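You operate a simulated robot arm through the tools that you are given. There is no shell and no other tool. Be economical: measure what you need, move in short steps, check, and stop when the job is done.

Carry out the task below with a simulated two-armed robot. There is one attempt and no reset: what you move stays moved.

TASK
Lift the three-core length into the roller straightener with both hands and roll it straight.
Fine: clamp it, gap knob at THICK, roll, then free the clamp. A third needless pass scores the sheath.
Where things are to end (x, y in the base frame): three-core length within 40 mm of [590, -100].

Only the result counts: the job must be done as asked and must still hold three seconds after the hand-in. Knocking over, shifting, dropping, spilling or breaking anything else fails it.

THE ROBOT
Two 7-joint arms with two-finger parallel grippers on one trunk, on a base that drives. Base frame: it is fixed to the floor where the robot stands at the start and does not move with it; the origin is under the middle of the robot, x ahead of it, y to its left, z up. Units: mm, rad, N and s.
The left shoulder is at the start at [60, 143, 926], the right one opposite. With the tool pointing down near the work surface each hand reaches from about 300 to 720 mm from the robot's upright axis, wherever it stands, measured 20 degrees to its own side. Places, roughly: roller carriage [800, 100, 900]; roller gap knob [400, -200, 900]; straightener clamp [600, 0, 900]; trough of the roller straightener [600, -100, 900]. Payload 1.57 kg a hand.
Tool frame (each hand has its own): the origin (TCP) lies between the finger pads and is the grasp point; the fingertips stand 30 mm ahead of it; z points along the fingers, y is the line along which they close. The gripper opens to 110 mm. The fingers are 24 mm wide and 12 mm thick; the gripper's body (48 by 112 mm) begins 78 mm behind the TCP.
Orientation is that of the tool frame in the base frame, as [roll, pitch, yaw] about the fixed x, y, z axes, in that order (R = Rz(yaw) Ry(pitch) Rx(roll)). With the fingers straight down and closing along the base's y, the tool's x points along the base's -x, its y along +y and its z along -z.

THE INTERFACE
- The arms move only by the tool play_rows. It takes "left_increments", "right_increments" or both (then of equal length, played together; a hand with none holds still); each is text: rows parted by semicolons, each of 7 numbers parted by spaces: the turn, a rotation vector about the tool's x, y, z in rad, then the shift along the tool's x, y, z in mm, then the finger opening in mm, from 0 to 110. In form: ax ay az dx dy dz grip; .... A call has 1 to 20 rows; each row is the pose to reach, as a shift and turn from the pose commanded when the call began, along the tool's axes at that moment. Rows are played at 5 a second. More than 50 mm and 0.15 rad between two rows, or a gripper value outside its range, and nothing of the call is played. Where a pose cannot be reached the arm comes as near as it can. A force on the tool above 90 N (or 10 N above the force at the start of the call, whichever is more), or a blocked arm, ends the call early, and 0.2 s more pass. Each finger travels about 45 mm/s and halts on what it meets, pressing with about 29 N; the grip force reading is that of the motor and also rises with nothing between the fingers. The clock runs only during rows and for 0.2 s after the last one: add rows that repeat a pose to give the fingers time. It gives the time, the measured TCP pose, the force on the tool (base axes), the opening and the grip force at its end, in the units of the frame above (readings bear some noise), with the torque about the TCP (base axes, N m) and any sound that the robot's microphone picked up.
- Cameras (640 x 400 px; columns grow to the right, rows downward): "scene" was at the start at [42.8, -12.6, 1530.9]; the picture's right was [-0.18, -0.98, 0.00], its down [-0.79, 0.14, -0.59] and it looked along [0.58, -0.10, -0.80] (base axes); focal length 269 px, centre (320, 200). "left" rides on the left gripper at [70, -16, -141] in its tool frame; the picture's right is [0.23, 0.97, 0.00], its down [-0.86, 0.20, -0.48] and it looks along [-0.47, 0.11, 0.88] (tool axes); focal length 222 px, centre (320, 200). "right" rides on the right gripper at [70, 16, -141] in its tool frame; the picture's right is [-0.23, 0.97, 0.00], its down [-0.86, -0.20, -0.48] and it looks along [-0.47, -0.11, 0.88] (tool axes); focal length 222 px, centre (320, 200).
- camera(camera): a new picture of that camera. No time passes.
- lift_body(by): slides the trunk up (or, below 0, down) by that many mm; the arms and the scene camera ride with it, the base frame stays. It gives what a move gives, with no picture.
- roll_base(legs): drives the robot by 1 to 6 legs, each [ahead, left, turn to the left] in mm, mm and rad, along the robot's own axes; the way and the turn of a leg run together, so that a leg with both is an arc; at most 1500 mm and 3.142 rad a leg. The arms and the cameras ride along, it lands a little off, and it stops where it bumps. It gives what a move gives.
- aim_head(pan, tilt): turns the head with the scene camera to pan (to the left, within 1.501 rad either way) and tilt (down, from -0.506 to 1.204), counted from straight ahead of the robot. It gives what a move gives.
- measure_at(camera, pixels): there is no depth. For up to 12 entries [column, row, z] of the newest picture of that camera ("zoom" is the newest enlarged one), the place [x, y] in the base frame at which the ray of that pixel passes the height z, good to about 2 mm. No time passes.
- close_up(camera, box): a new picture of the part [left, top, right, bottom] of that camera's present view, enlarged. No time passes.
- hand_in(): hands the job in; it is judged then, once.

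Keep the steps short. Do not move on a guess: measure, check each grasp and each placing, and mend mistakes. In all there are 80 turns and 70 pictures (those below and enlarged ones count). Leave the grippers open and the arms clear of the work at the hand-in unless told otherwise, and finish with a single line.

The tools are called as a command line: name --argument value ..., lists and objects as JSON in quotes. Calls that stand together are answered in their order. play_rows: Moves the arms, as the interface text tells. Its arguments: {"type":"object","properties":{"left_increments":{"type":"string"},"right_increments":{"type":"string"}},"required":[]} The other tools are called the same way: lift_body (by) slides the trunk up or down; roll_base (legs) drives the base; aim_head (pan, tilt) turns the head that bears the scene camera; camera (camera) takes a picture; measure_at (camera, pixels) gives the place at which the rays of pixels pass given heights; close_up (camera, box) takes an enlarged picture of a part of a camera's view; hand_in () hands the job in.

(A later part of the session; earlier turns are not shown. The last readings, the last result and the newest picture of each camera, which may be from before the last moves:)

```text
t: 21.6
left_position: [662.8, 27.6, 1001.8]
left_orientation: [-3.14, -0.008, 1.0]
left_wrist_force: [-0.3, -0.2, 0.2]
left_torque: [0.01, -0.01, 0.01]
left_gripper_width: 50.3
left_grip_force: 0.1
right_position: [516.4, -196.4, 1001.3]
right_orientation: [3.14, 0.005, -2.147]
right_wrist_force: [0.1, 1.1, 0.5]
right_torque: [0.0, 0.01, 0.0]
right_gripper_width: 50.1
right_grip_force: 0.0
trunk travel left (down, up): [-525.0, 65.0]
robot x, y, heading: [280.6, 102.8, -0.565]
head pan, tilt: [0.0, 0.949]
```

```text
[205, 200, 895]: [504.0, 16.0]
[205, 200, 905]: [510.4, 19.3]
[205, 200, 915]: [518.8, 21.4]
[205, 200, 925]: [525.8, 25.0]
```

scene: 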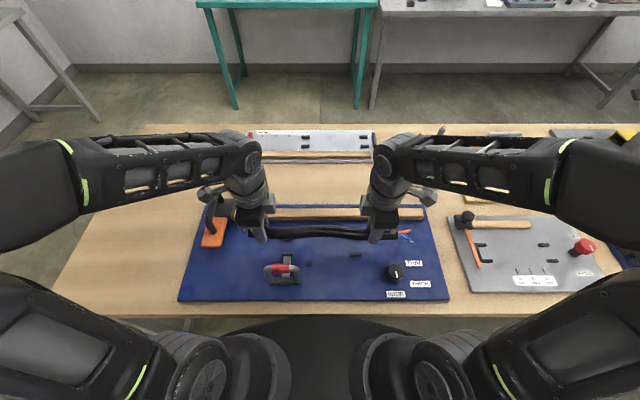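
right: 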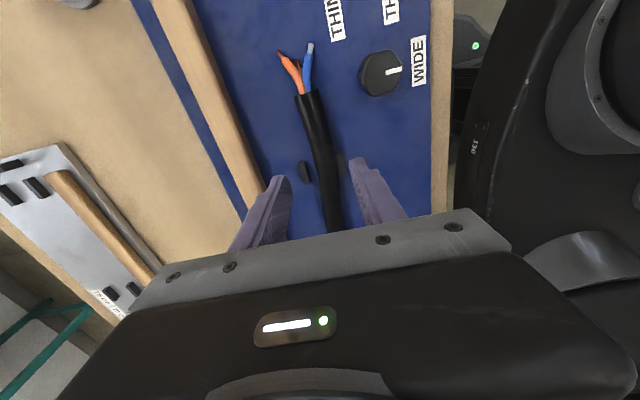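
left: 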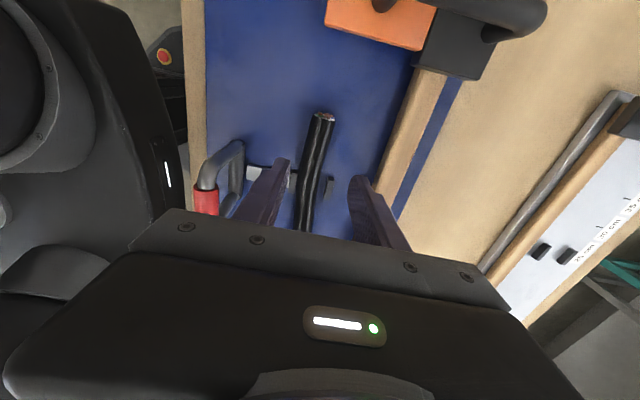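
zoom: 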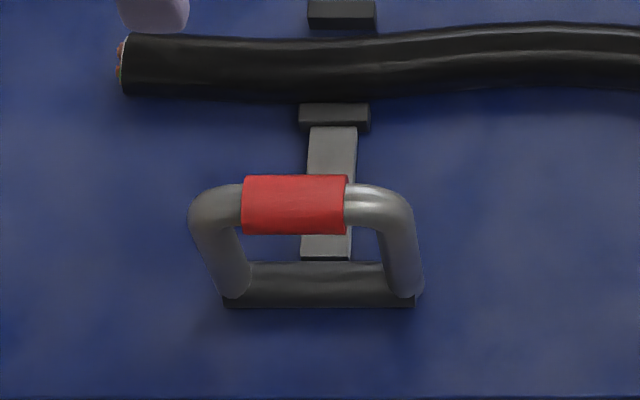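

Triangulating: the red bar is at about z 960, N 450, upright above the hinge (z≈865), so the bail swings ~98 mm over onto the cable lane. My base is too close for that, so I raise both hands 60 mm and drive back 80 mm.

play_rows --left_increments "0 0 0 0 0 -30 50;0 0 0 0 0 -60 50;0 0 0 0 0 -60 50" --right_increments "0 0 0 0 0 -30 50;0 0 0 0 0 -60 50;0 0 0 0 0 -60 50"

roll_base --legs '[[-80, 0, 0]]'

camera --camera "left"

close_up --camera "scene" --box '[230, 190, 430, 310]'

```text
t: 22.4
left_position: [661.2, 24.6, 1058.8]
left_orientation: [-3.139, -0.004, 0.999]
left_wrist_force: [0.8, 0.3, -0.2]
left_torque: [-0.02, 0.0, 0.0]
left_gripper_width: 49.9
left_grip_force: 0.1
right_position: [516.0, -197.7, 1061.9]
right_orientation: [3.138, 0.005, -2.146]
right_wrist_force: [0.4, 0.5, 0.4]
right_torque: [-0.04, -0.02, 0.0]
right_gripper_width: 50.1
right_grip_force: 0.2
trunk travel left (down, up): [-525.0, 65.0]
robot x, y, heading: [281.0, 103.2, -0.572]
head pan, tilt: [0.0, 0.949]
```

```text
t: 23.5
left_position: [592.1, 67.5, 1058.7]
left_orientation: [-3.141, -0.004, 1.0]
left_wrist_force: [0.1, 0.2, 0.1]
left_torque: [-0.05, -0.04, -0.02]
left_gripper_width: 50.4
left_grip_force: 0.0
right_position: [446.5, -153.8, 1062.4]
right_orientation: [3.141, 0.005, -2.149]
right_wrist_force: [-0.7, 0.3, 0.2]
right_torque: [-0.02, 0.0, -0.03]
right_gripper_width: 50.5
right_grip_force: 0.0
trunk travel left (down, up): [-525.0, 65.0]
robot x, y, heading: [210.4, 146.7, -0.569]
head pan, tilt: [0.0, 0.949]
```

```text
30 pictures are left
```

left: 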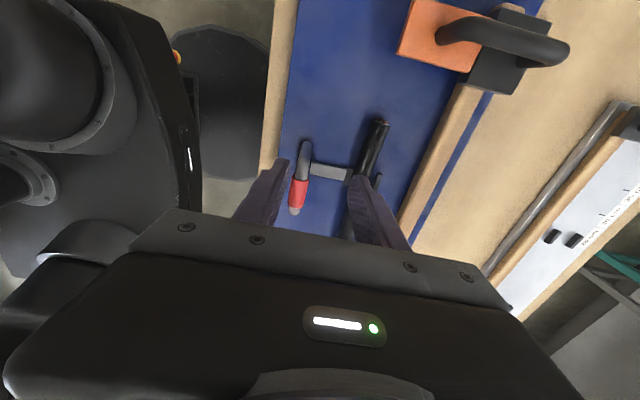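

```text
3.20 times, centred on (330, 250) of scene
```

zoom: 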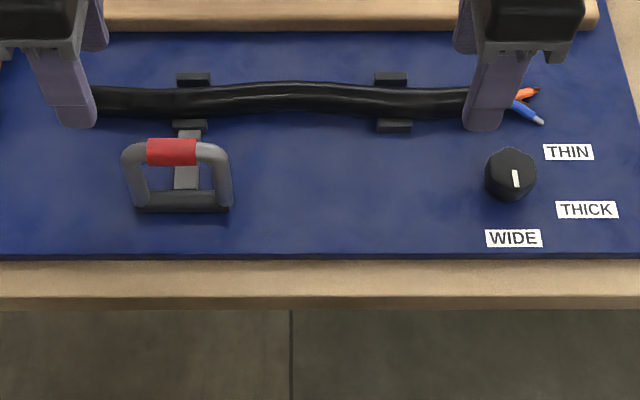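

The red bar is visible in both views; triangulate.

measure_at --camera "left" --pixels '[[299, 193, 900], [299, 193, 930], [299, 193, 960], [294, 211, 930], [304, 145, 930]]'

measure_at --camera "zoom" --pixels '[[171, 152, 900], [171, 152, 930], [171, 152, 960], [182, 202, 865]]'

```text
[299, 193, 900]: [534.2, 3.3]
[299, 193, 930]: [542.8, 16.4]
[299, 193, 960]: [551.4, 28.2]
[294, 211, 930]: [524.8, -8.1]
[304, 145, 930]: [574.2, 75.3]
```

```text
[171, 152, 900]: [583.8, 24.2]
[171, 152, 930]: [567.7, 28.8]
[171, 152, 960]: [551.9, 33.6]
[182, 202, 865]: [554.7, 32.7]
```

Red bar at about (552, 31, 960). Bring the left hand over it (opening 60) and down so the bar sits between the fingertips.

play_rows --left_increments "0 0 0 -25 -7 0 60;0 0 0 -50.7 -14.5 0 60;0 0 0 -50.7 -14.5 30 60;0 0 0 -50.7 -14.5 60 60;0 0 0 -50.7 -14.5 80 60;0 0 0 -50.7 -14.5 80 60"

camera --camera "left"

close_up --camera "scene" --box '[230, 190, 430, 310]'

```text
t: 24.9
left_position: [553.1, 32.0, 978.8]
left_orientation: [-3.14, -0.006, 0.998]
left_wrist_force: [0.5, -0.4, -0.6]
left_torque: [0.01, -0.01, -0.03]
left_gripper_width: 60.1
left_grip_force: 0.0
right_position: [448.1, -154.2, 1062.4]
right_orientation: [3.14, 0.005, -2.146]
right_wrist_force: [-0.5, 0.0, -0.5]
right_torque: [0.01, 0.0, 0.01]
right_gripper_width: 50.3
right_grip_force: 0.1
trunk travel left (down, up): [-525.0, 65.0]
robot x, y, heading: [210.3, 146.6, -0.563]
head pan, tilt: [0.0, 0.949]
```

```text
28 pictures are left
```

left: 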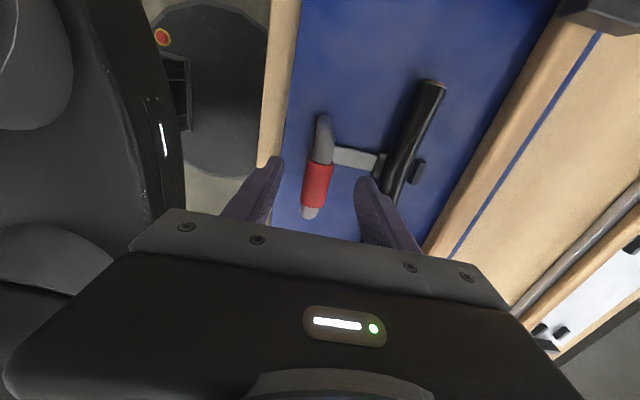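

```text
3.20 times, centred on (330, 250) of scene
```

zoom: 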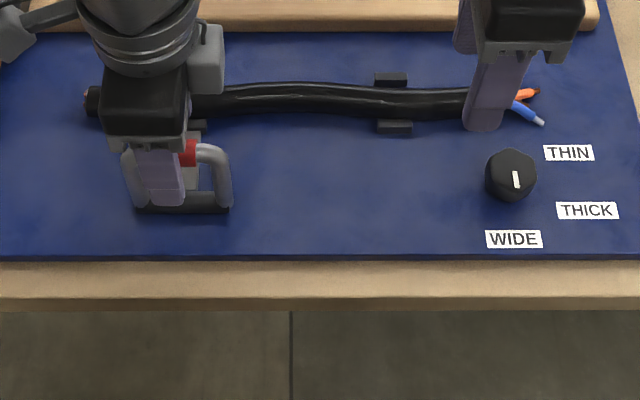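

The bar is between the fingers. Close gently and check the width.

play_rows --left_increments "0 0 0 0 0 0 40;0 0 0 0 0 0 20;0 0 0 0 0 0 10;0 0 0 0 0 0 10;0 0 0 0 0 0 10"

```text
t: 26.1
left_position: [552.1, 32.8, 978.9]
left_orientation: [-3.139, -0.004, 0.997]
left_wrist_force: [-14.9, 6.6, -1.9]
left_torque: [0.26, 0.33, 0.31]
left_gripper_width: 20.6
left_grip_force: 34.1
right_position: [446.3, -153.5, 1062.2]
right_orientation: [3.14, 0.006, -2.146]
right_wrist_force: [0.2, -0.4, -0.3]
right_torque: [0.0, -0.04, -0.02]
right_gripper_width: 50.0
right_grip_force: 0.0
trunk travel left (down, up): [-525.0, 65.0]
robot x, y, heading: [212.3, 150.8, -0.564]
head pan, tilt: [0.0, 0.949]
```

Gripped (20.6 mm). Test the swing toward the cable with the first ~15° of the arc.

play_rows --left_increments "0 0 0 0 8 0.4 10;0 0 0 0 16 1.4 10;0 0 0 0 24 3.1 10"

```text
t: 26.9
left_position: [564.3, 25.5, 974.7]
left_orientation: [-3.13, -0.008, 1.001]
left_wrist_force: [-40.7, 20.6, 9.6]
left_torque: [0.38, 0.87, 0.32]
left_gripper_width: 50.0
left_grip_force: 23.0
right_position: [442.6, -153.4, 1064.2]
right_orientation: [-3.138, 0.006, -2.148]
right_wrist_force: [0.4, -0.6, -0.4]
right_torque: [-0.02, -0.02, 0.01]
right_gripper_width: 50.0
right_grip_force: 0.1
trunk travel left (down, up): [-525.0, 65.0]
robot x, y, heading: [210.9, 144.4, -0.565]
head pan, tilt: [0.0, 0.949]
```

The bar resisted (46 N) and forced the fingers open. Look before anything else.

close_up --camera "scene" --box '[240, 215, 340, 285]'

close_up --camera "left" --box '[200, 40, 480, 260]'

```text
5.71 times, centred on (290, 250) of scene
```

zoom: 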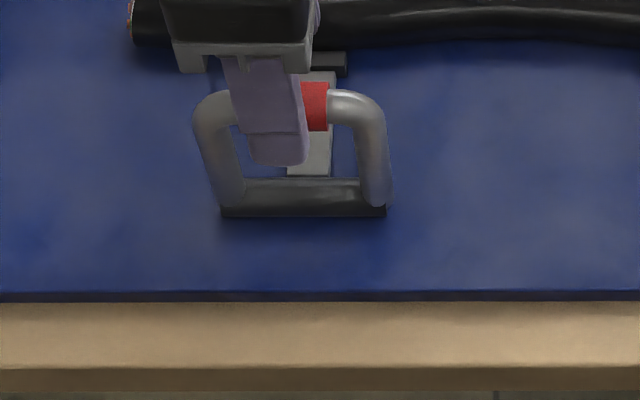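

```text
1.82 times, centred on (340, 150) of left
```

zoom: 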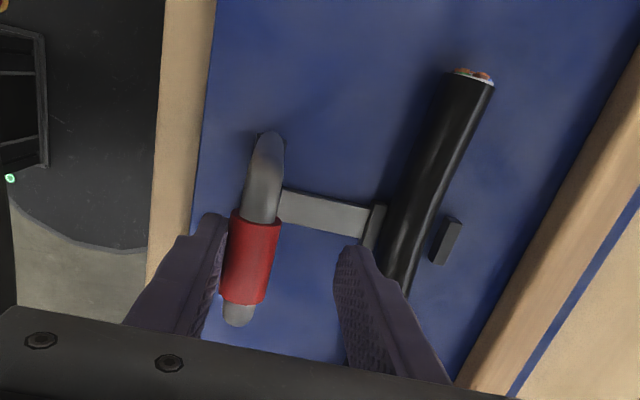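

The bar didn't budge toward the cable. I'll relax: recentre with open fingers over the bar.

play_rows --left_increments "0 0 0 0 0 0 60;0 0 0 0 -10 -2 60;0 0 0 0 -22 -3.1 60;0 0 0 0 -24 -3.1 60"

close_up --camera "left" --box '[200, 40, 480, 260]'

```text
t: 27.9
left_position: [552.5, 33.7, 979.7]
left_orientation: [-3.141, -0.006, 0.999]
left_wrist_force: [-1.0, 0.6, 0.4]
left_torque: [0.05, -0.02, 0.0]
left_gripper_width: 60.0
left_grip_force: 0.1
right_position: [447.1, -154.1, 1060.9]
right_orientation: [3.141, 0.005, -2.149]
right_wrist_force: [-0.7, -0.3, 0.2]
right_torque: [0.01, 0.0, -0.01]
right_gripper_width: 50.0
right_grip_force: 0.1
trunk travel left (down, up): [-525.0, 65.0]
robot x, y, heading: [211.1, 146.1, -0.567]
head pan, tilt: [0.0, 0.949]
```

```text
1.82 times, centred on (340, 150) of left
```

zoom: 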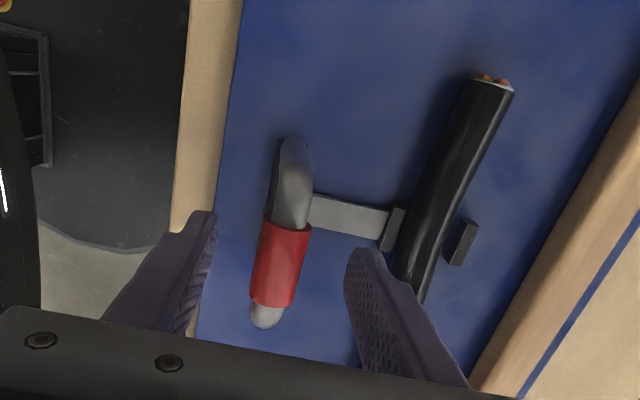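

Grip again and test pulling toward the robot a little, watching force.

play_rows --left_increments "0 0 0 0 -3 0 40;0 0 0 0 -3 0 20;0 0 0 0 -3 0 10;0 0 0 0 -3 0 10;0 0 0 0 -9 0.4 10;0 0 0 0 -14 1 10;0 0 0 0 -14 1 10"

```text
t: 29.5
left_position: [539.7, 39.7, 977.7]
left_orientation: [-3.14, -0.006, 1.0]
left_wrist_force: [6.2, 2.7, 2.5]
left_torque: [-0.13, -0.35, 0.27]
left_gripper_width: 20.5
left_grip_force: 34.1
right_position: [449.1, -154.3, 1062.0]
right_orientation: [3.141, 0.005, -2.145]
right_wrist_force: [-0.2, 0.1, -0.2]
right_torque: [0.02, 0.01, 0.03]
right_gripper_width: 50.3
right_grip_force: 0.0
trunk travel left (down, up): [-525.0, 65.0]
robot x, y, heading: [208.1, 148.4, -0.568]
head pan, tilt: [0.0, 0.949]
```

It swings freely toward the robot (6 N). Continue along the arc to about 35°.

play_rows --left_increments "0 0 0 0 -10.1 2.1 10;0 0 0 0 -18 4.6 10;0 0 0 0 -25.6 7.8 10;0 0 0 0 -33 11.6 10;0 0 0 0 -40 16.1 10;0 0 0 0 -40 16.1 10"

close_up --camera "scene" --box '[240, 205, 360, 285]'

close_up --camera "left" --box '[200, 40, 480, 260]'

```text
t: 30.9
left_position: [505.7, 62.2, 963.4]
left_orientation: [-3.14, -0.006, 0.999]
left_wrist_force: [0.4, -3.2, 0.1]
left_torque: [-0.52, 0.05, 0.32]
left_gripper_width: 20.4
left_grip_force: 34.1
right_position: [447.6, -153.6, 1061.9]
right_orientation: [3.14, 0.003, -2.148]
right_wrist_force: [0.2, -0.4, 0.0]
right_torque: [-0.02, 0.01, 0.02]
right_gripper_width: 50.0
right_grip_force: 0.0
trunk travel left (down, up): [-525.0, 65.0]
robot x, y, heading: [210.0, 150.0, -0.569]
head pan, tilt: [0.0, 0.949]
```

```text
5.00 times, centred on (300, 245) of scene
```

zoom: 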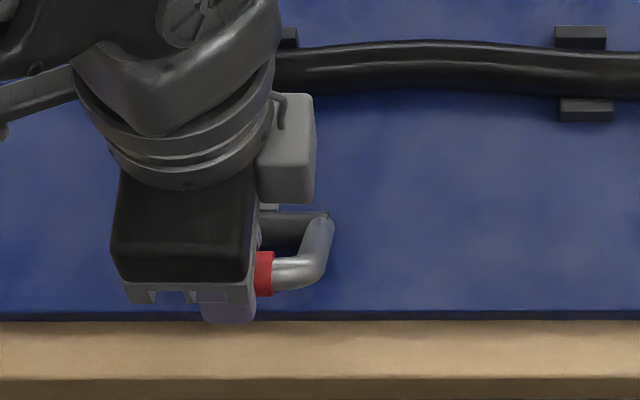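

```text
1.82 times, centred on (340, 150) of left
```

zoom: 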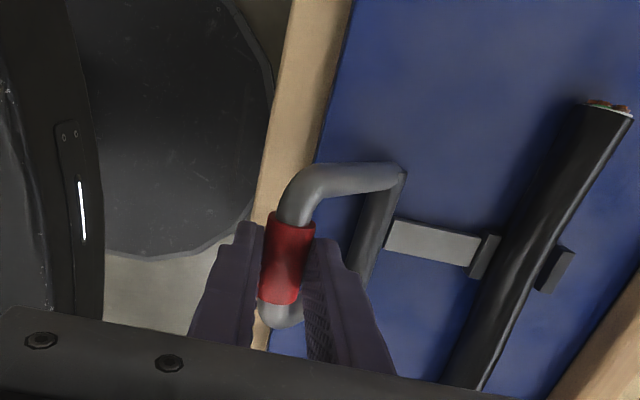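

The bail swings toward me; keep following the arc.

play_rows --left_increments "0 0 0 0 -9.1 7.2 10;0 0 0 0 -17.2 15.5 10;0 0 0 0 -24.3 24.7 10;0 0 0 0 -30.1 34.7 10;0 0 0 0 -30.1 34.7 10"

close_up --camera "left" --box '[200, 40, 480, 260]'

```text
t: 32.1
left_position: [485.0, 76.1, 928.7]
left_orientation: [-3.136, -0.009, 0.999]
left_wrist_force: [3.3, -0.7, 14.8]
left_torque: [0.11, -0.24, 0.35]
left_gripper_width: 20.5
left_grip_force: 34.1
left hand out of reach, approached as far as the arm can: row 4, 5
right_position: [447.2, -155.1, 1061.3]
right_orientation: [3.141, 0.004, -2.147]
right_wrist_force: [0.1, 0.4, -0.1]
right_torque: [-0.01, -0.01, -0.01]
right_gripper_width: 50.1
right_grip_force: 0.2
trunk travel left (down, up): [-525.0, 65.0]
robot x, y, heading: [211.7, 146.1, -0.565]
head pan, tilt: [0.0, 0.949]
```

```text
1.82 times, centred on (340, 150) of left
```

zoom: 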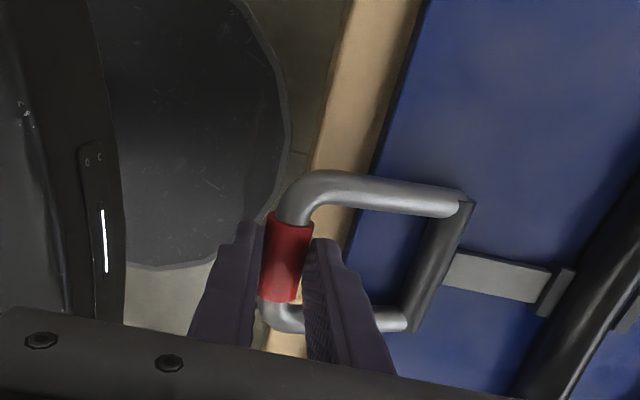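

About 60° swung, but the arm is at its inner reach limit. Release, rise, drive back 90 mm.

play_rows --left_increments "0 0 0 0 0 0 40;0 0 0 0 0 0 45;0 0 0 0 0 -30 45;0 0 0 0 0 -70 45;0 0 0 0 0 -70 45"

roll_base --legs '[[-90, 0, 0]]'

close_up --camera "scene" --box '[230, 170, 430, 290]'

camera --camera "left"

```text
t: 33.3
left_position: [481.7, 76.1, 996.3]
left_orientation: [-3.138, -0.006, 0.998]
left_wrist_force: [1.3, 0.0, -0.1]
left_torque: [-0.02, 0.0, 0.01]
left_gripper_width: 44.7
left_grip_force: 0.0
right_position: [447.2, -154.8, 1062.1]
right_orientation: [3.141, 0.005, -2.148]
right_wrist_force: [-0.3, 0.2, 0.0]
right_torque: [0.01, -0.02, -0.03]
right_gripper_width: 50.3
right_grip_force: 0.0
trunk travel left (down, up): [-525.0, 65.0]
robot x, y, heading: [216.2, 147.3, -0.566]
head pan, tilt: [0.0, 0.949]
```

```text
t: 34.4
left_position: [407.3, 124.9, 998.0]
left_orientation: [3.141, -0.006, 1.0]
left_wrist_force: [-0.4, 0.8, -0.2]
left_torque: [-0.02, -0.05, -0.01]
left_gripper_width: 45.0
left_grip_force: 0.1
right_position: [370.5, -105.7, 1062.4]
right_orientation: [3.141, 0.006, -2.148]
right_wrist_force: [0.0, 1.0, 0.4]
right_torque: [0.0, -0.01, 0.01]
right_gripper_width: 50.0
right_grip_force: 0.0
trunk travel left (down, up): [-525.0, 65.0]
robot x, y, heading: [134.7, 195.0, -0.568]
head pan, tilt: [0.0, 0.949]
```

```text
3.20 times, centred on (330, 230) of scene
```

zoom: 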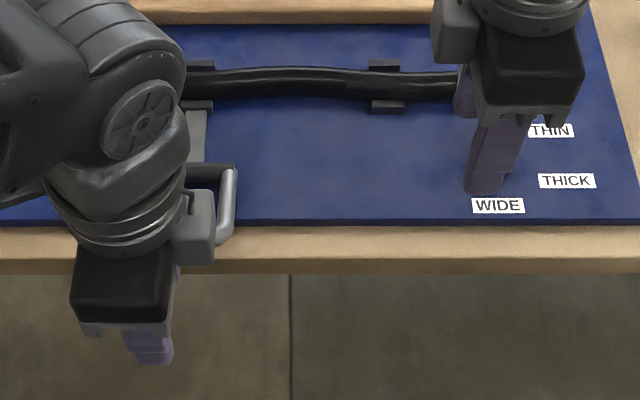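

```text
19 pictures are left
```

left: 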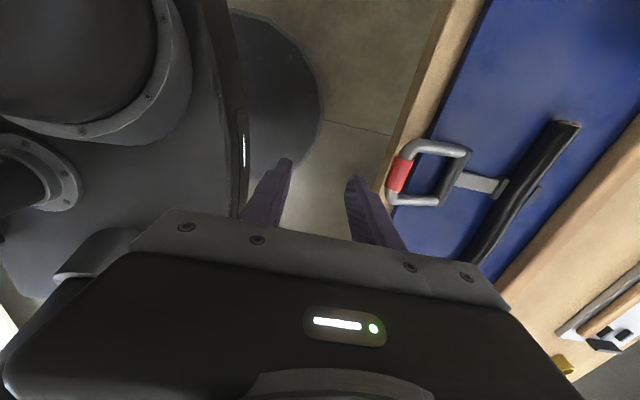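

The bail stayed down. Measure where the red bar is now.

measure_at --camera "left" --pixels '[[399, 175, 870], [399, 175, 890], [399, 175, 910], [425, 203, 880], [462, 152, 870], [400, 186, 850]]'

```text
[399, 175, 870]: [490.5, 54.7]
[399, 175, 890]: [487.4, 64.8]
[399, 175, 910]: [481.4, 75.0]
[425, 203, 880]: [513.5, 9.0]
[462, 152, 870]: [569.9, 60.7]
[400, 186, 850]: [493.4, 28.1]
```

Bar at (481, 75, 910) as expected. With closed fingertips press it down from above, in small steps.

play_rows --left_increments "0 0 0 -2 40 0 20;0 0 0 -2 84 0 0;0 0 0 -2 86 25 0;0 0 0 -2 86 40 0;0 0 0 -2 85 52 0;0 0 0 -2 84 62 0;0 0 0 -2 83 70 0;0 0 0 -2 82 76 0"

```text
t: 36.0
left_position: [476.5, 78.6, 941.9]
left_orientation: [3.12, -0.003, 1.0]
left_wrist_force: [-13.5, 20.4, 64.3]
left_torque: [0.35, 0.06, 0.06]
left_gripper_width: 0.1
left_grip_force: 21.6
right_position: [369.2, -103.3, 1063.5]
right_orientation: [-3.138, 0.004, -2.145]
right_wrist_force: [0.2, -0.2, 0.4]
right_torque: [-0.03, 0.02, -0.01]
right_gripper_width: 50.3
right_grip_force: 0.1
trunk travel left (down, up): [-525.0, 65.0]
robot x, y, heading: [135.6, 199.1, -0.562]
head pan, tilt: [0.0, 0.949]
stopped in row 7 (left hand): the force on the tool passed its limit (the readings are from after the stop); the commanded pose is now the measured one
```

The bail hit a firm end stop at about 65° (64 N), so it is at its closed end. Raise the left hand clear and bring the right hand over the knob, turned to close across it.

play_rows --left_increments "0 0 0 0 0 -30 0;0 0 0 0 0 -60 20;0 0 0 0 0 -80 40;0 0 0 20 0 -80 50;0 0 0 40 0 -80 50;0 0 0 60 0 -80 50;0 0 0 80 0 -80 50;0 0 0 100 0 -80 50;0 0 0 120 0 -80 50;0 0 0 120 0 -80 50;0 0 0 120 0 -80 50;0 0 0 120 0 -80 50" --right_increments "0 0 .1415 6 -9 7 60;0 0 .283 11 -18 14 65;0 0 .4245 16 -27 21 70;0 0 .566 22 -36 28 70;0 0 .7075 27 -45 35 70;0 0 .849 32 -55 42 70;0 0 .99 38 -64 49 70;0 0 1.132 43 -73 56 70;0 0 1.273 48 -82 63 70;0 0 1.415 54 -91 70 70;0 0 1.556 59 -100 77 70;0 0 1.556 59 -100 77 70"

camera --camera "scene"

camera --camera "right"

```text
t: 38.6
left_position: [544.3, 177.7, 1017.0]
left_orientation: [3.128, -0.001, 1.001]
left_wrist_force: [-0.1, 0.6, -0.1]
left_torque: [-0.01, -0.02, 0.04]
left_gripper_width: 50.2
left_grip_force: 0.0
right_position: [424.1, -208.9, 982.8]
right_orientation: [3.138, -0.001, 2.578]
right_wrist_force: [0.0, -1.0, 0.9]
right_torque: [0.03, 0.02, -0.01]
right_gripper_width: 69.9
right_grip_force: 0.1
trunk travel left (down, up): [-525.0, 65.0]
robot x, y, heading: [139.4, 198.7, -0.564]
head pan, tilt: [0.0, 0.949]
```

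```text
18 pictures are left
```

scene: 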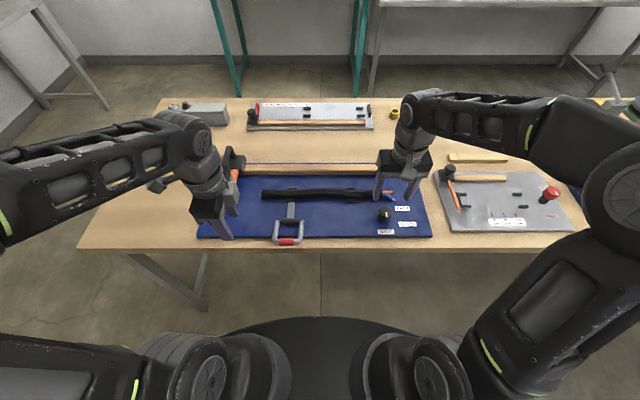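

```text
17 pictures are left
```

right: 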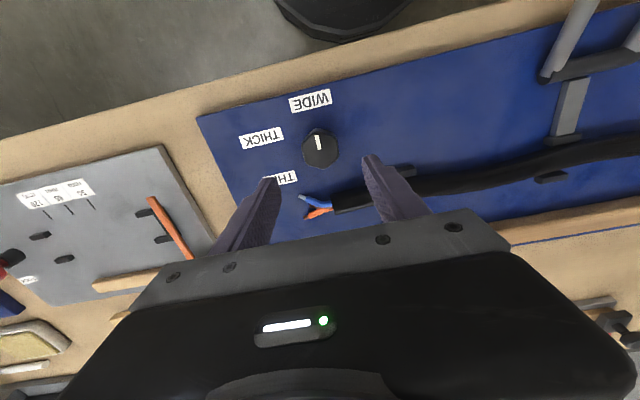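

The bail stays down, cable in place. Verify the knob centre from the right camera.

measure_at --camera "right" --pixels '[[320, 146, 885], [320, 152, 870], [302, 150, 875], [338, 150, 875], [318, 136, 885], [319, 147, 885], [263, 137, 858], [310, 100, 858]]'

```text
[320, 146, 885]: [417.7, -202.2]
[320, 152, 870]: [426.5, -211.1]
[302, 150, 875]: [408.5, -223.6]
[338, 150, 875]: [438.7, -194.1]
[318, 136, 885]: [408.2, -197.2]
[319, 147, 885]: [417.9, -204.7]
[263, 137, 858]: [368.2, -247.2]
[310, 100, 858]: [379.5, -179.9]
```

TCP is directly above the knob centre (Ø≈42 mm). Descend to z≈896 and close.

play_rows --right_increments "0 0 0 0 0 30 70;0 0 0 0 0 60 70;0 0 0 0 0 80 70;0 0 0 0 0 87 70;0 0 0 0 0 87 50;0 0 0 0 0 87 30;0 0 0 0 0 87 20;0 0 0 0 0 87 20;0 0 0 0 0 87 20"

```text
t: 40.6
left_position: [544.6, 179.5, 1015.1]
left_orientation: [3.13, -0.002, 0.999]
left_wrist_force: [0.2, -0.6, 1.4]
left_torque: [0.02, 0.0, -0.01]
left_gripper_width: 50.2
left_grip_force: 0.1
right_position: [426.2, -208.1, 896.0]
right_orientation: [3.137, -0.001, 2.581]
right_wrist_force: [6.8, 14.1, -8.2]
right_torque: [0.27, -0.57, -0.09]
right_gripper_width: 39.8
right_grip_force: 38.2
trunk travel left (down, up): [-525.0, 65.0]
robot x, y, heading: [135.7, 196.5, -0.563]
head pan, tilt: [0.0, 0.949]
```

Gripped at 39.8 mm with a side load; I ease 3 mm along it, then turn the knob CCW (seen from above) by ~1.08 rad.

play_rows --right_increments "0 0 0 0 3 0 20;0 0 -.135 0 3 0 20;0 0 -.27 0 3 0 20;0 0 -.405 0 3 0 20;0 0 -.54 0 3 0 20;0 0 -.675 0 3 0 20;0 0 -.81 0 3 0 20;0 0 -.945 0 3 0 20;0 0 -1.08 0 3 0 20;0 0 -1.08 0 3 0 20"

close_up --camera "right" --box '[160, 30, 480, 240]'

```text
t: 42.8
left_position: [544.5, 179.8, 1016.2]
left_orientation: [3.129, 0.0, 1.001]
left_wrist_force: [-0.2, 0.0, -0.3]
left_torque: [0.03, 0.0, 0.0]
left_gripper_width: 50.2
left_grip_force: 0.0
right_position: [424.7, -203.5, 896.2]
right_orientation: [3.133, 0.002, -2.618]
right_wrist_force: [1.1, 29.4, -23.6]
right_torque: [0.19, 0.32, -0.11]
right_gripper_width: 39.4
right_grip_force: 44.5
trunk travel left (down, up): [-525.0, 65.0]
robot x, y, heading: [135.5, 193.7, -0.568]
head pan, tilt: [0.0, 0.949]
```

```text
1.90 times, centred on (320, 135) of right
```

zoom: 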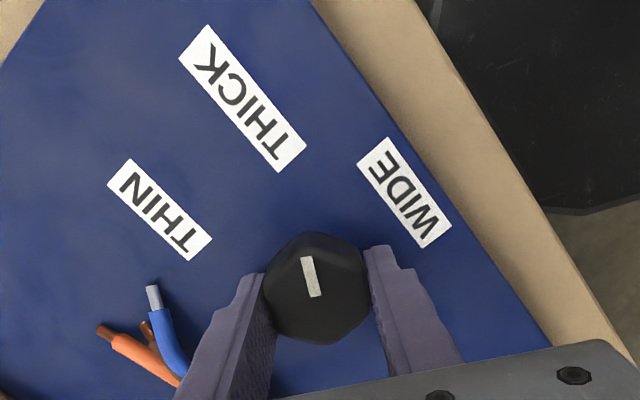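

Measure the pointer direction against the THICK label.

measure_at --camera "zoom" --pixels '[[312, 297, 885], [307, 258, 885], [243, 97, 858], [404, 192, 858], [160, 209, 858]]'

```text
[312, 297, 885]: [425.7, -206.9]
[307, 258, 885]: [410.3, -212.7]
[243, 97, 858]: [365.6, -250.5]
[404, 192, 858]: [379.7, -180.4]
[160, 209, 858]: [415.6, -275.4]
```

Pointer has turned about 53–60°; THICK lies at about 60–68°. Turn a further 0.14 rad, easing the side load.

play_rows --right_increments "0 0 -.05 -2 3.5 0 20;0 0 -.10 -2 3.5 0 20;0 0 -.16 -2 3.5 0 20;0 0 -.16 -2 3.5 0 20;0 0 -.16 -2 3.5 0 20"

close_up --camera "right" --box '[160, 30, 480, 240]'

measure_at --camera "zoom" --pixels '[[312, 297, 885], [312, 257, 885]]'

```text
t: 44.0
left_position: [543.6, 178.1, 1016.8]
left_orientation: [3.127, -0.002, 1.001]
left_wrist_force: [-0.5, 0.0, 0.3]
left_torque: [0.02, 0.0, 0.0]
left_gripper_width: 50.3
left_grip_force: 0.1
right_position: [424.4, -202.9, 897.3]
right_orientation: [3.136, 0.003, -2.464]
right_wrist_force: [-0.6, 15.0, -25.9]
right_torque: [0.27, 0.03, -0.04]
right_gripper_width: 39.4
right_grip_force: 44.3
trunk travel left (down, up): [-525.0, 65.0]
robot x, y, heading: [135.8, 195.1, -0.564]
head pan, tilt: [0.0, 0.949]
```

```text
1.90 times, centred on (320, 135) of right
```

zoom: 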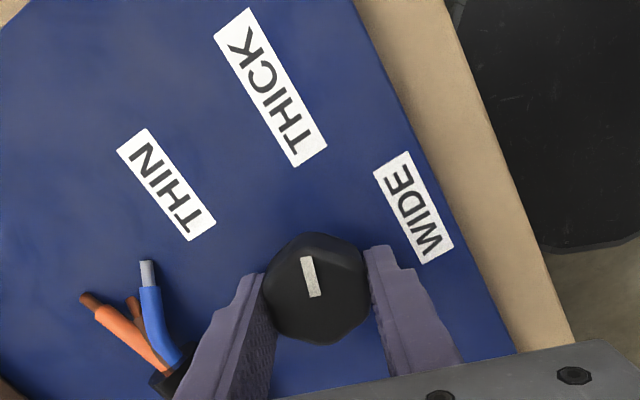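

```text
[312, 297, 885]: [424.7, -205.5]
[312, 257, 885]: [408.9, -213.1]
```

Pointer turned with the gripper, now near the THICK direction. Open, rise, and check from the scene camera.

play_rows --right_increments "0 0 0 0 0 0 50;0 0 0 0 0 0 70;0 0 0 0 0 0 70;0 0 0 0 0 -40 70;0 0 0 0 0 -85 70;0 0 0 30 -15 -110 70;0 0 0 70 -30 -110 70;0 0 0 110 -45 -110 70;0 0 0 110 -45 -110 70"

close_up --camera "scene" --box '[350, 180, 450, 250]'

```text
t: 46.0
left_position: [543.9, 178.5, 1017.9]
left_orientation: [3.127, -0.001, 0.998]
left_wrist_force: [0.1, 0.1, -0.1]
left_torque: [0.01, 0.02, 0.0]
left_gripper_width: 49.7
left_grip_force: 0.1
right_position: [368.2, -309.4, 1004.8]
right_orientation: [3.138, 0.004, -2.463]
right_wrist_force: [0.0, -0.3, -0.6]
right_torque: [0.01, 0.0, 0.02]
right_gripper_width: 70.1
right_grip_force: 0.0
trunk travel left (down, up): [-525.0, 65.0]
robot x, y, heading: [135.5, 197.4, -0.567]
head pan, tilt: [0.0, 0.949]
```

```text
5.71 times, centred on (400, 215) of scene
```

zoom: 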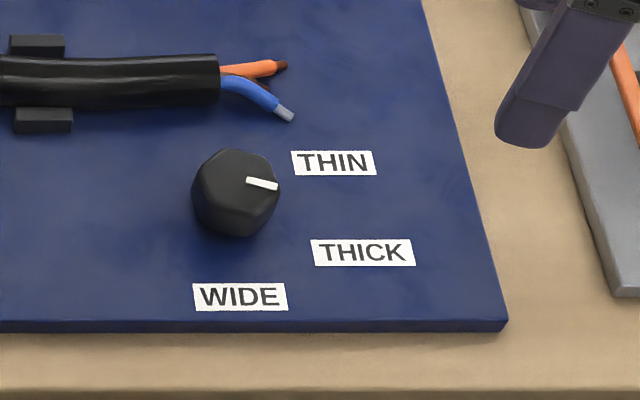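

Measure the pointer angle here.

measure_at --camera "zoom" --pixels '[[247, 181, 885], [278, 187, 885], [236, 180, 885], [363, 252, 858], [334, 163, 858], [240, 297, 858], [236, 215, 858]]'

```text
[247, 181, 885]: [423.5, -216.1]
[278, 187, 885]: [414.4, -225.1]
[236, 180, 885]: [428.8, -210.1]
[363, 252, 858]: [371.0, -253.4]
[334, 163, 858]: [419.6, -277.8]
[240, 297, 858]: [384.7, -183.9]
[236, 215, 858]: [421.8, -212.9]
```

Pointer reads ~75°, a little past THICK (60–68°). I'll re-grip the knob the same way and turn back 0.19 rad.

play_rows --right_increments "0 0 0 -40 15 0 70;0 0 0 -80 30 0 70;0 0 0 -110 45 10 70;0 0 0 -110 45 50 70;0 0 0 -110 45 90 70;0 0 0 -110 45 109 70;0 0 0 -110 45 109 50;0 0 0 -110 45 109 30;0 0 0 -110 45 109 20;0 0 0 -110 45 109 20;0 0 .1 -110 45 109 20;0 0 .19 -110 45 109 20;0 0 .19 -110 45 109 20"

```text
t: 48.8
left_position: [543.8, 177.9, 1015.6]
left_orientation: [3.127, -0.002, 1.0]
left_wrist_force: [0.2, 0.5, -0.9]
left_torque: [0.01, -0.02, -0.03]
left_gripper_width: 50.0
left_grip_force: 0.0
right_position: [426.2, -201.8, 898.8]
right_orientation: [3.14, 0.006, -2.653]
right_wrist_force: [-5.1, 5.4, 1.7]
right_torque: [-0.25, 0.65, -0.02]
right_gripper_width: 39.7
right_grip_force: 45.2
trunk travel left (down, up): [-525.0, 65.0]
robot x, y, heading: [137.9, 195.7, -0.565]
head pan, tilt: [0.0, 0.949]
```

Release, rise clear and check again.

play_rows --right_increments "0 0 0 0 0 0 50;0 0 0 0 0 0 70;0 0 0 0 0 0 70;0 0 0 0 0 -40 70;0 0 0 0 0 -85 70;0 0 0 30 -15 -110 70;0 0 0 70 -30 -110 70;0 0 0 110 -45 -110 70;0 0 0 110 -45 -110 70"

close_up --camera "scene" --box '[350, 180, 450, 250]'

measure_at --camera "zoom" --pixels '[[247, 183, 885], [277, 195, 885]]'

```text
t: 50.8
left_position: [544.8, 177.8, 1017.5]
left_orientation: [3.128, -0.001, 1.0]
left_wrist_force: [-1.2, 0.1, 0.4]
left_torque: [0.0, -0.02, 0.03]
left_gripper_width: 50.0
left_grip_force: 0.0
right_position: [346.0, -295.2, 1006.3]
right_orientation: [3.138, 0.004, -2.651]
right_wrist_force: [0.1, 0.2, -0.1]
right_torque: [0.01, 0.02, 0.02]
right_gripper_width: 69.7
right_grip_force: 0.1
trunk travel left (down, up): [-525.0, 65.0]
robot x, y, heading: [138.5, 196.9, -0.571]
head pan, tilt: [0.0, 0.949]
```

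```text
5.71 times, centred on (400, 215) of scene
```

zoom: 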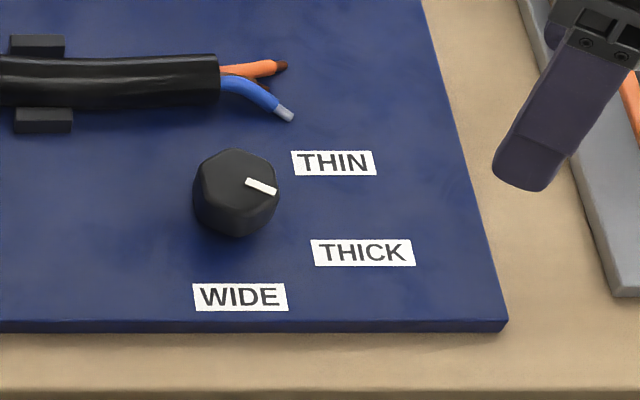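

```text
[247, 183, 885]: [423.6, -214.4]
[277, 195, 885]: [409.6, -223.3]
```

Pointer now at ~65–68°: on THICK. Next the carriage: retract the right hand, then drive 100 mm ahead and 50 mm right so the left hand can sweep the whole rail.

play_rows --right_increments "0 0 0 15 26 -12 70;0 0 0 30 52 -24 70;0 0 0 45 78 -36 70;0 0 0 60 104 -48 70;0 0 0 74 130 -60 70;0 0 0 74 130 -60 70" --left_increments "0 0 -.14 0 0 -10 70;0 0 -.28 0 0 -20 80;0 0 -.42 0 0 -30 80;0 0 -.56 0 0 -40 80;0 0 -.70 0 0 -50 80;0 0 -.84 0 0 -60 80"

roll_base --legs '[[100, -50, 0]]'

```text
t: 52.2
left_position: [543.2, 177.7, 1076.4]
left_orientation: [3.132, 0.011, 1.842]
left_wrist_force: [0.4, -0.6, -0.5]
left_torque: [0.0, 0.0, 0.0]
left_gripper_width: 79.8
left_grip_force: 0.1
right_position: [222.2, -214.8, 1067.4]
right_orientation: [3.135, 0.005, -2.654]
right_wrist_force: [-0.5, 0.3, -0.1]
right_torque: [-0.02, 0.03, -0.01]
right_gripper_width: 70.0
right_grip_force: 0.1
trunk travel left (down, up): [-525.0, 65.0]
robot x, y, heading: [132.8, 197.2, -0.563]
head pan, tilt: [0.0, 0.949]
```

```text
t: 53.4
left_position: [598.8, 80.2, 1078.1]
left_orientation: [3.131, 0.007, 1.838]
left_wrist_force: [0.2, 1.2, 0.2]
left_torque: [0.07, 0.01, 0.02]
left_gripper_width: 79.9
left_grip_force: 0.0
right_position: [276.2, -310.8, 1066.2]
right_orientation: [3.137, 0.003, -2.656]
right_wrist_force: [0.0, -0.2, -0.8]
right_torque: [0.04, 0.03, 0.01]
right_gripper_width: 70.0
right_grip_force: 0.1
trunk travel left (down, up): [-525.0, 65.0]
robot x, y, heading: [189.9, 101.1, -0.567]
head pan, tilt: [0.0, 0.949]
```

Move the left hand above the carriage handle (high), turned to close along the rail direction, then look.

play_rows --left_increments "0 0 -.124 -6 34 0 80;0 0 -.248 -12 68 0 80;0 0 -.372 -18 103 0 80;0 0 -.496 -23 137 0 80;0 0 -.62 -29 171 0 80;0 0 -.741 -34.5 205 0 80;0 0 -.741 -34.5 205 0 80"

camera --camera "left"

camera --camera "scene"

```text
t: 55.0
left_position: [808.2, 102.4, 1079.4]
left_orientation: [3.138, 0.013, 2.579]
left_wrist_force: [0.5, 0.3, 0.4]
left_torque: [0.02, 0.03, 0.04]
left_gripper_width: 79.9
left_grip_force: 0.1
right_position: [274.2, -310.2, 1066.9]
right_orientation: [3.136, 0.004, -2.655]
right_wrist_force: [0.2, -0.1, -0.2]
right_torque: [0.01, 0.01, -0.01]
right_gripper_width: 69.9
right_grip_force: 0.1
trunk travel left (down, up): [-525.0, 65.0]
robot x, y, heading: [191.7, 98.1, -0.568]
head pan, tilt: [0.0, 0.949]
```

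```text
12 pictures are left
```

left: 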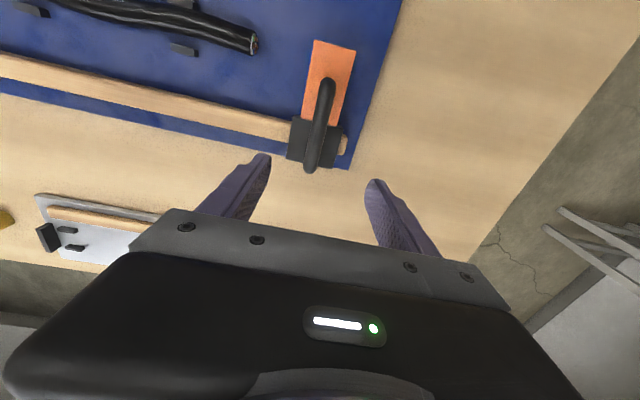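

```text
11 pictures are left
```

scene: 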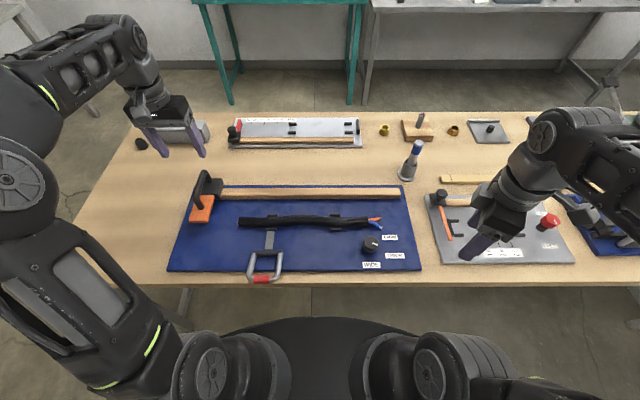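

I need the handle's height; enlarge it in the scene view.

close_up --camera "scene" --box '[180, 160, 250, 230]'

measure_at --camera "left" --pixels '[[326, 85, 920], [326, 85, 940], [326, 85, 960], [311, 165, 920], [311, 165, 940], [311, 165, 960]]'

```text
5.71 times, centred on (215, 195) of scene
```

zoom: 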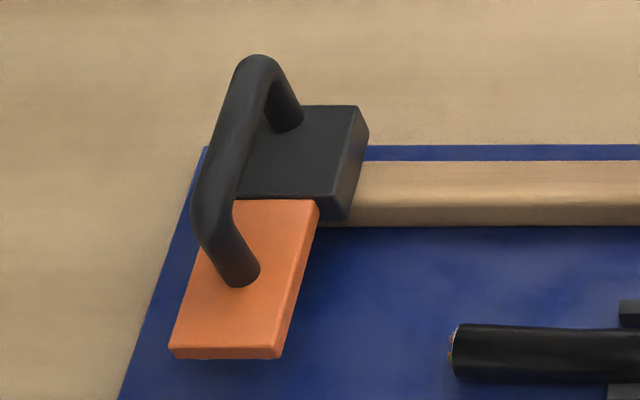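

```text
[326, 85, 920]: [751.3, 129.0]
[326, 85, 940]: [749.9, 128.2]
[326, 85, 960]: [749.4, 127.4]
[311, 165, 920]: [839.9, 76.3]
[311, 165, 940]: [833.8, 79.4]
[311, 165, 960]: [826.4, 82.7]
```

measure_at --camera "zoom" --pixels '[[258, 65, 940], [258, 65, 960], [258, 65, 980], [210, 205, 940], [210, 205, 960], [210, 205, 980], [232, 135, 960], [175, 350, 880], [280, 352, 880]]'

```text
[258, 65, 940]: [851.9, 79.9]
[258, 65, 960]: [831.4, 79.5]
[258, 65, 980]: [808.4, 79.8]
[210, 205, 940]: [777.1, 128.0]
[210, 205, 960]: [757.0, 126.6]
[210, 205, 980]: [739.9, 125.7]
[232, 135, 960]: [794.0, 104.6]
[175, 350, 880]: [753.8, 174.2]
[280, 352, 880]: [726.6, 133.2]
```

Handle bar at z≈963, midpoint about (790, 104). Lower the left hand onto it and close.

play_rows --left_increments "0 0 0 8 -4 20 70;0 0 0 16 -7.5 50 70;0 0 0 16 -7.5 80 70;0 0 0 16 -7.5 106 70;0 0 0 16 -7.5 106 50;0 0 0 16 -7.5 106 30;0 0 0 16 -7.5 106 10;0 0 0 16 -7.5 106 5;0 0 0 16 -7.5 106 5"

```text
t: 57.0
left_position: [790.5, 104.1, 976.1]
left_orientation: [3.14, 0.014, 2.58]
left_wrist_force: [0.0, 0.7, -1.9]
left_torque: [-0.11, -0.25, -0.09]
left_gripper_width: 17.7
left_grip_force: 28.3
right_position: [276.7, -310.3, 1067.3]
right_orientation: [3.137, 0.004, -2.655]
right_wrist_force: [0.1, -0.4, -0.8]
right_torque: [0.01, -0.02, 0.02]
right_gripper_width: 69.9
right_grip_force: 0.1
trunk travel left (down, up): [-525.0, 65.0]
robot x, y, heading: [189.6, 100.4, -0.569]
head pan, tilt: [0.0, 0.949]
```

Gripped the bar. Test slide along the rail by 50 mm.

play_rows --left_increments "0 0 0 0 -12 0 5;0 0 0 0 -25 0 5;0 0 0 0 -38 0 5;0 0 0 0 -50 0 5"

```text
t: 58.0
left_position: [763.1, 60.6, 974.9]
left_orientation: [3.139, 0.017, 2.579]
left_wrist_force: [-1.3, 0.8, 9.1]
left_torque: [-0.34, -0.7, -0.09]
left_gripper_width: 17.7
left_grip_force: 32.5
right_position: [275.6, -310.4, 1068.1]
right_orientation: [3.138, 0.006, -2.656]
right_wrist_force: [0.1, 0.3, -0.3]
right_torque: [-0.03, 0.01, 0.05]
right_gripper_width: 70.1
right_grip_force: 0.1
trunk travel left (down, up): [-525.0, 65.0]
robot x, y, heading: [193.8, 96.8, -0.569]
head pan, tilt: [0.0, 0.949]
```

It slides freely. Continue the pass steadily.

play_rows --left_increments "0 0 0 0 -22 0 5;0 0 0 0 -44 0 5;0 0 0 0 -66 0 5;0 0 0 0 -88 0 5;0 0 0 0 -110 0 5;0 0 0 0 -132 0 5;0 0 0 0 -154 0 5;0 0 0 0 -176 0 5;0 0 0 0 -198 0 5;0 0 0 0 -220 0 5;0 0 0 0 -242 0 5;0 0 0 0 -264 0 5"

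```text
t: 60.6
left_position: [622.1, -161.1, 974.7]
left_orientation: [3.141, 0.016, 2.58]
left_wrist_force: [6.2, -5.4, 18.4]
left_torque: [-0.24, -0.48, -0.08]
left_gripper_width: 17.4
left_grip_force: 32.0
right_position: [275.9, -311.6, 1066.2]
right_orientation: [3.137, 0.004, -2.656]
right_wrist_force: [0.1, -0.1, 0.3]
right_torque: [-0.03, 0.02, 0.01]
right_gripper_width: 70.1
right_grip_force: 0.0
trunk travel left (down, up): [-525.0, 65.0]
robot x, y, heading: [193.3, 99.4, -0.566]
head pan, tilt: [0.0, 0.949]
```

No trouble, now at mid-rail (U 195). Continue another 185 mm past the cable's end.

play_rows --left_increments "0 0 0 0 -22 0 5;0 0 0 0 -44 0 5;0 0 0 0 -66 0 5;0 0 0 0 -88 0 5;0 0 0 0 -110 0 5;0 0 0 0 -132 0 5;0 0 0 0 -154 0 5;0 0 0 0 -176 0 5;0 0 0 0 -190 0 5;0 0 0 0 -190 0 5"

camera --camera "scene"

```text
t: 62.8
left_position: [521.1, -320.8, 973.5]
left_orientation: [3.141, 0.018, 2.58]
left_wrist_force: [5.9, -4.3, 26.6]
left_torque: [-0.08, -0.14, -0.08]
left_gripper_width: 17.7
left_grip_force: 32.8
right_position: [275.3, -309.5, 1067.5]
right_orientation: [3.138, 0.003, -2.656]
right_wrist_force: [0.3, 0.3, 0.1]
right_torque: [0.02, 0.02, 0.0]
right_gripper_width: 69.9
right_grip_force: 0.0
trunk travel left (down, up): [-525.0, 65.0]
robot x, y, heading: [193.2, 98.9, -0.572]
head pan, tilt: [0.0, 0.949]
```

```text
9 pictures are left
```

scene: 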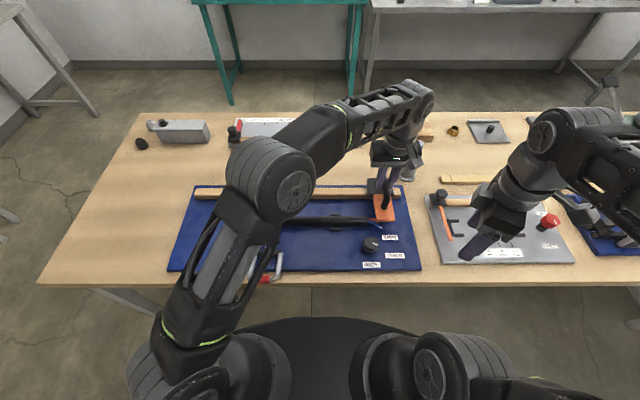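

close_up --camera "scene" --box '[240, 180, 420, 290]'

```text
3.56 times, centred on (330, 235) of scene
```

zoom: 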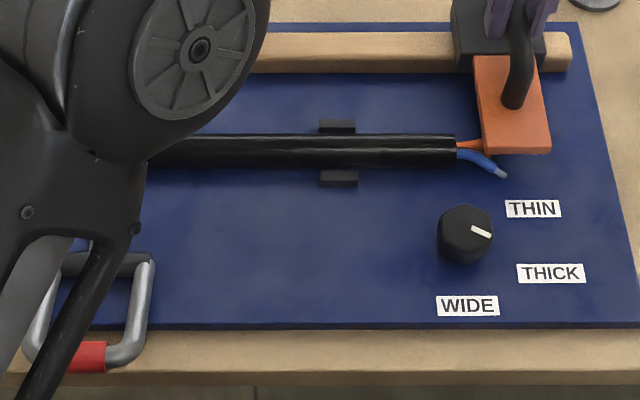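

The visible cable looks straight after one pass, and the knob is still on THICK. Release the carriage, move the left arm aside and inspect the whole length.

play_rows --left_increments "0 0 0 0 0 0 40;0 0 0 0 0 0 60;0 0 0 0 0 -30 60;0 0 0 0 0 -70 60;0 0 0 0 15 -100 60;0 0 0 0 55 -110 60;0 0 0 0 100 -110 60;0 0 0 0 145 -110 60;0 0 0 0 190 -110 60;0 0 0 0 235 -110 60;0 0 0 0 280 -110 60;0 0 0 0 325 -110 60;0 0 0 0 370 -110 60;0 0 0 0 415 -110 60;0 0 0 0 460 -110 60;0 0 0 0 500 -110 60"

close_up --camera "scene" --box '[220, 170, 420, 290]'

```text
t: 66.2
left_position: [787.7, 102.5, 1084.9]
left_orientation: [3.139, 0.015, 2.577]
left_wrist_force: [0.6, 0.4, 0.3]
left_torque: [-0.02, 0.02, 0.01]
left_gripper_width: 59.8
left_grip_force: 0.1
left hand out of reach, approached as far as the arm can: row 4, 5, 6, 7
right_position: [275.8, -310.4, 1067.3]
right_orientation: [3.138, 0.003, -2.656]
right_wrist_force: [0.5, -0.7, -0.2]
right_torque: [-0.03, 0.03, -0.01]
right_gripper_width: 69.6
right_grip_force: 0.0
trunk travel left (down, up): [-525.0, 65.0]
robot x, y, heading: [192.9, 97.7, -0.567]
head pan, tilt: [0.0, 0.949]
```

```text
3.20 times, centred on (320, 230) of scene
```

zoom: 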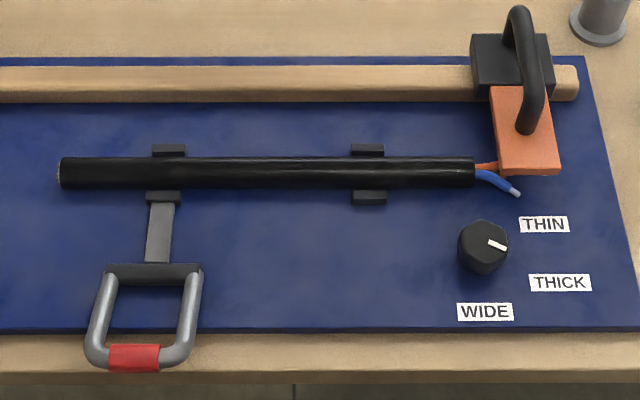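

The cable is straight over its full length, so no further pass. Now free the clamp: drive back 100 mm and bring the left hand over the bail again.

measure_at --camera "zoom" --pixels '[[60, 173, 872], [475, 172, 872], [134, 358, 900], [134, 358, 905]]'

roll_base --legs '[[-100, 0, 0]]'

```text
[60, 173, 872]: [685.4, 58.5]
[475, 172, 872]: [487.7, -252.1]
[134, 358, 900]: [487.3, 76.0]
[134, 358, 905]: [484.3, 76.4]
```

```text
t: 67.3
left_position: [703.8, 154.9, 1085.6]
left_orientation: [3.14, 0.016, 2.583]
left_wrist_force: [0.3, 1.1, -0.2]
left_torque: [-0.02, -0.03, -0.01]
left_gripper_width: 60.0
left_grip_force: 0.1
right_position: [193.2, -257.7, 1066.8]
right_orientation: [3.14, 0.006, -2.653]
right_wrist_force: [-0.4, -0.4, 0.9]
right_torque: [-0.03, -0.03, 0.0]
right_gripper_width: 69.9
right_grip_force: 0.1
trunk travel left (down, up): [-525.0, 65.0]
robot x, y, heading: [105.9, 151.5, -0.564]
head pan, tilt: [0.0, 0.949]
```

Cable centre is at (587, −97): good. Bring the left hand over the red bar at (486, 76, ~902), turned to close across it.

play_rows --left_increments "0 0 .143 13 -17 5 60;0 0 .286 26 -34 10 60;0 0 .429 39 -50 20 60;0 0 .572 52 -67 30 60;0 0 .715 65 -84 40 60;0 0 .858 78 -100 50 60;0 0 1.001 91 -117 60 60;0 0 1.144 104 -134 70 60;0 0 1.287 117 -151 80 60;0 0 1.43 130 -167 90 60;0 0 1.577 143 -184 95 60;0 0 1.577 143 -184 95 60"

camera --camera "left"

```text
t: 69.9
left_position: [485.9, 72.0, 988.8]
left_orientation: [3.127, -0.002, 1.0]
left_wrist_force: [0.4, 0.1, 0.0]
left_torque: [0.0, -0.02, -0.01]
left_gripper_width: 60.2
left_grip_force: 0.1
right_position: [194.2, -258.3, 1066.9]
right_orientation: [3.137, 0.004, -2.652]
right_wrist_force: [1.0, -0.3, 0.6]
right_torque: [0.04, 0.0, 0.0]
right_gripper_width: 69.8
right_grip_force: 0.1
trunk travel left (down, up): [-525.0, 65.0]
robot x, y, heading: [105.8, 157.2, -0.567]
head pan, tilt: [0.0, 0.949]
```

```text
6 pictures are left
```

left: 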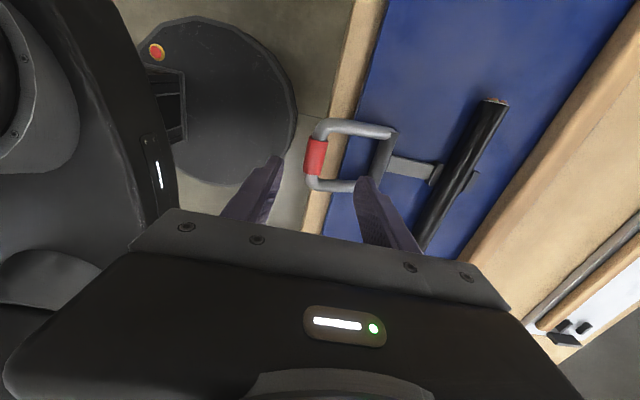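

measure_at --camera "left" --pixels '[[315, 157, 895], [315, 157, 905], [315, 157, 915]]'

```text
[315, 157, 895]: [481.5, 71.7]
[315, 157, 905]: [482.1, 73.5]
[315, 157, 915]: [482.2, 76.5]
```

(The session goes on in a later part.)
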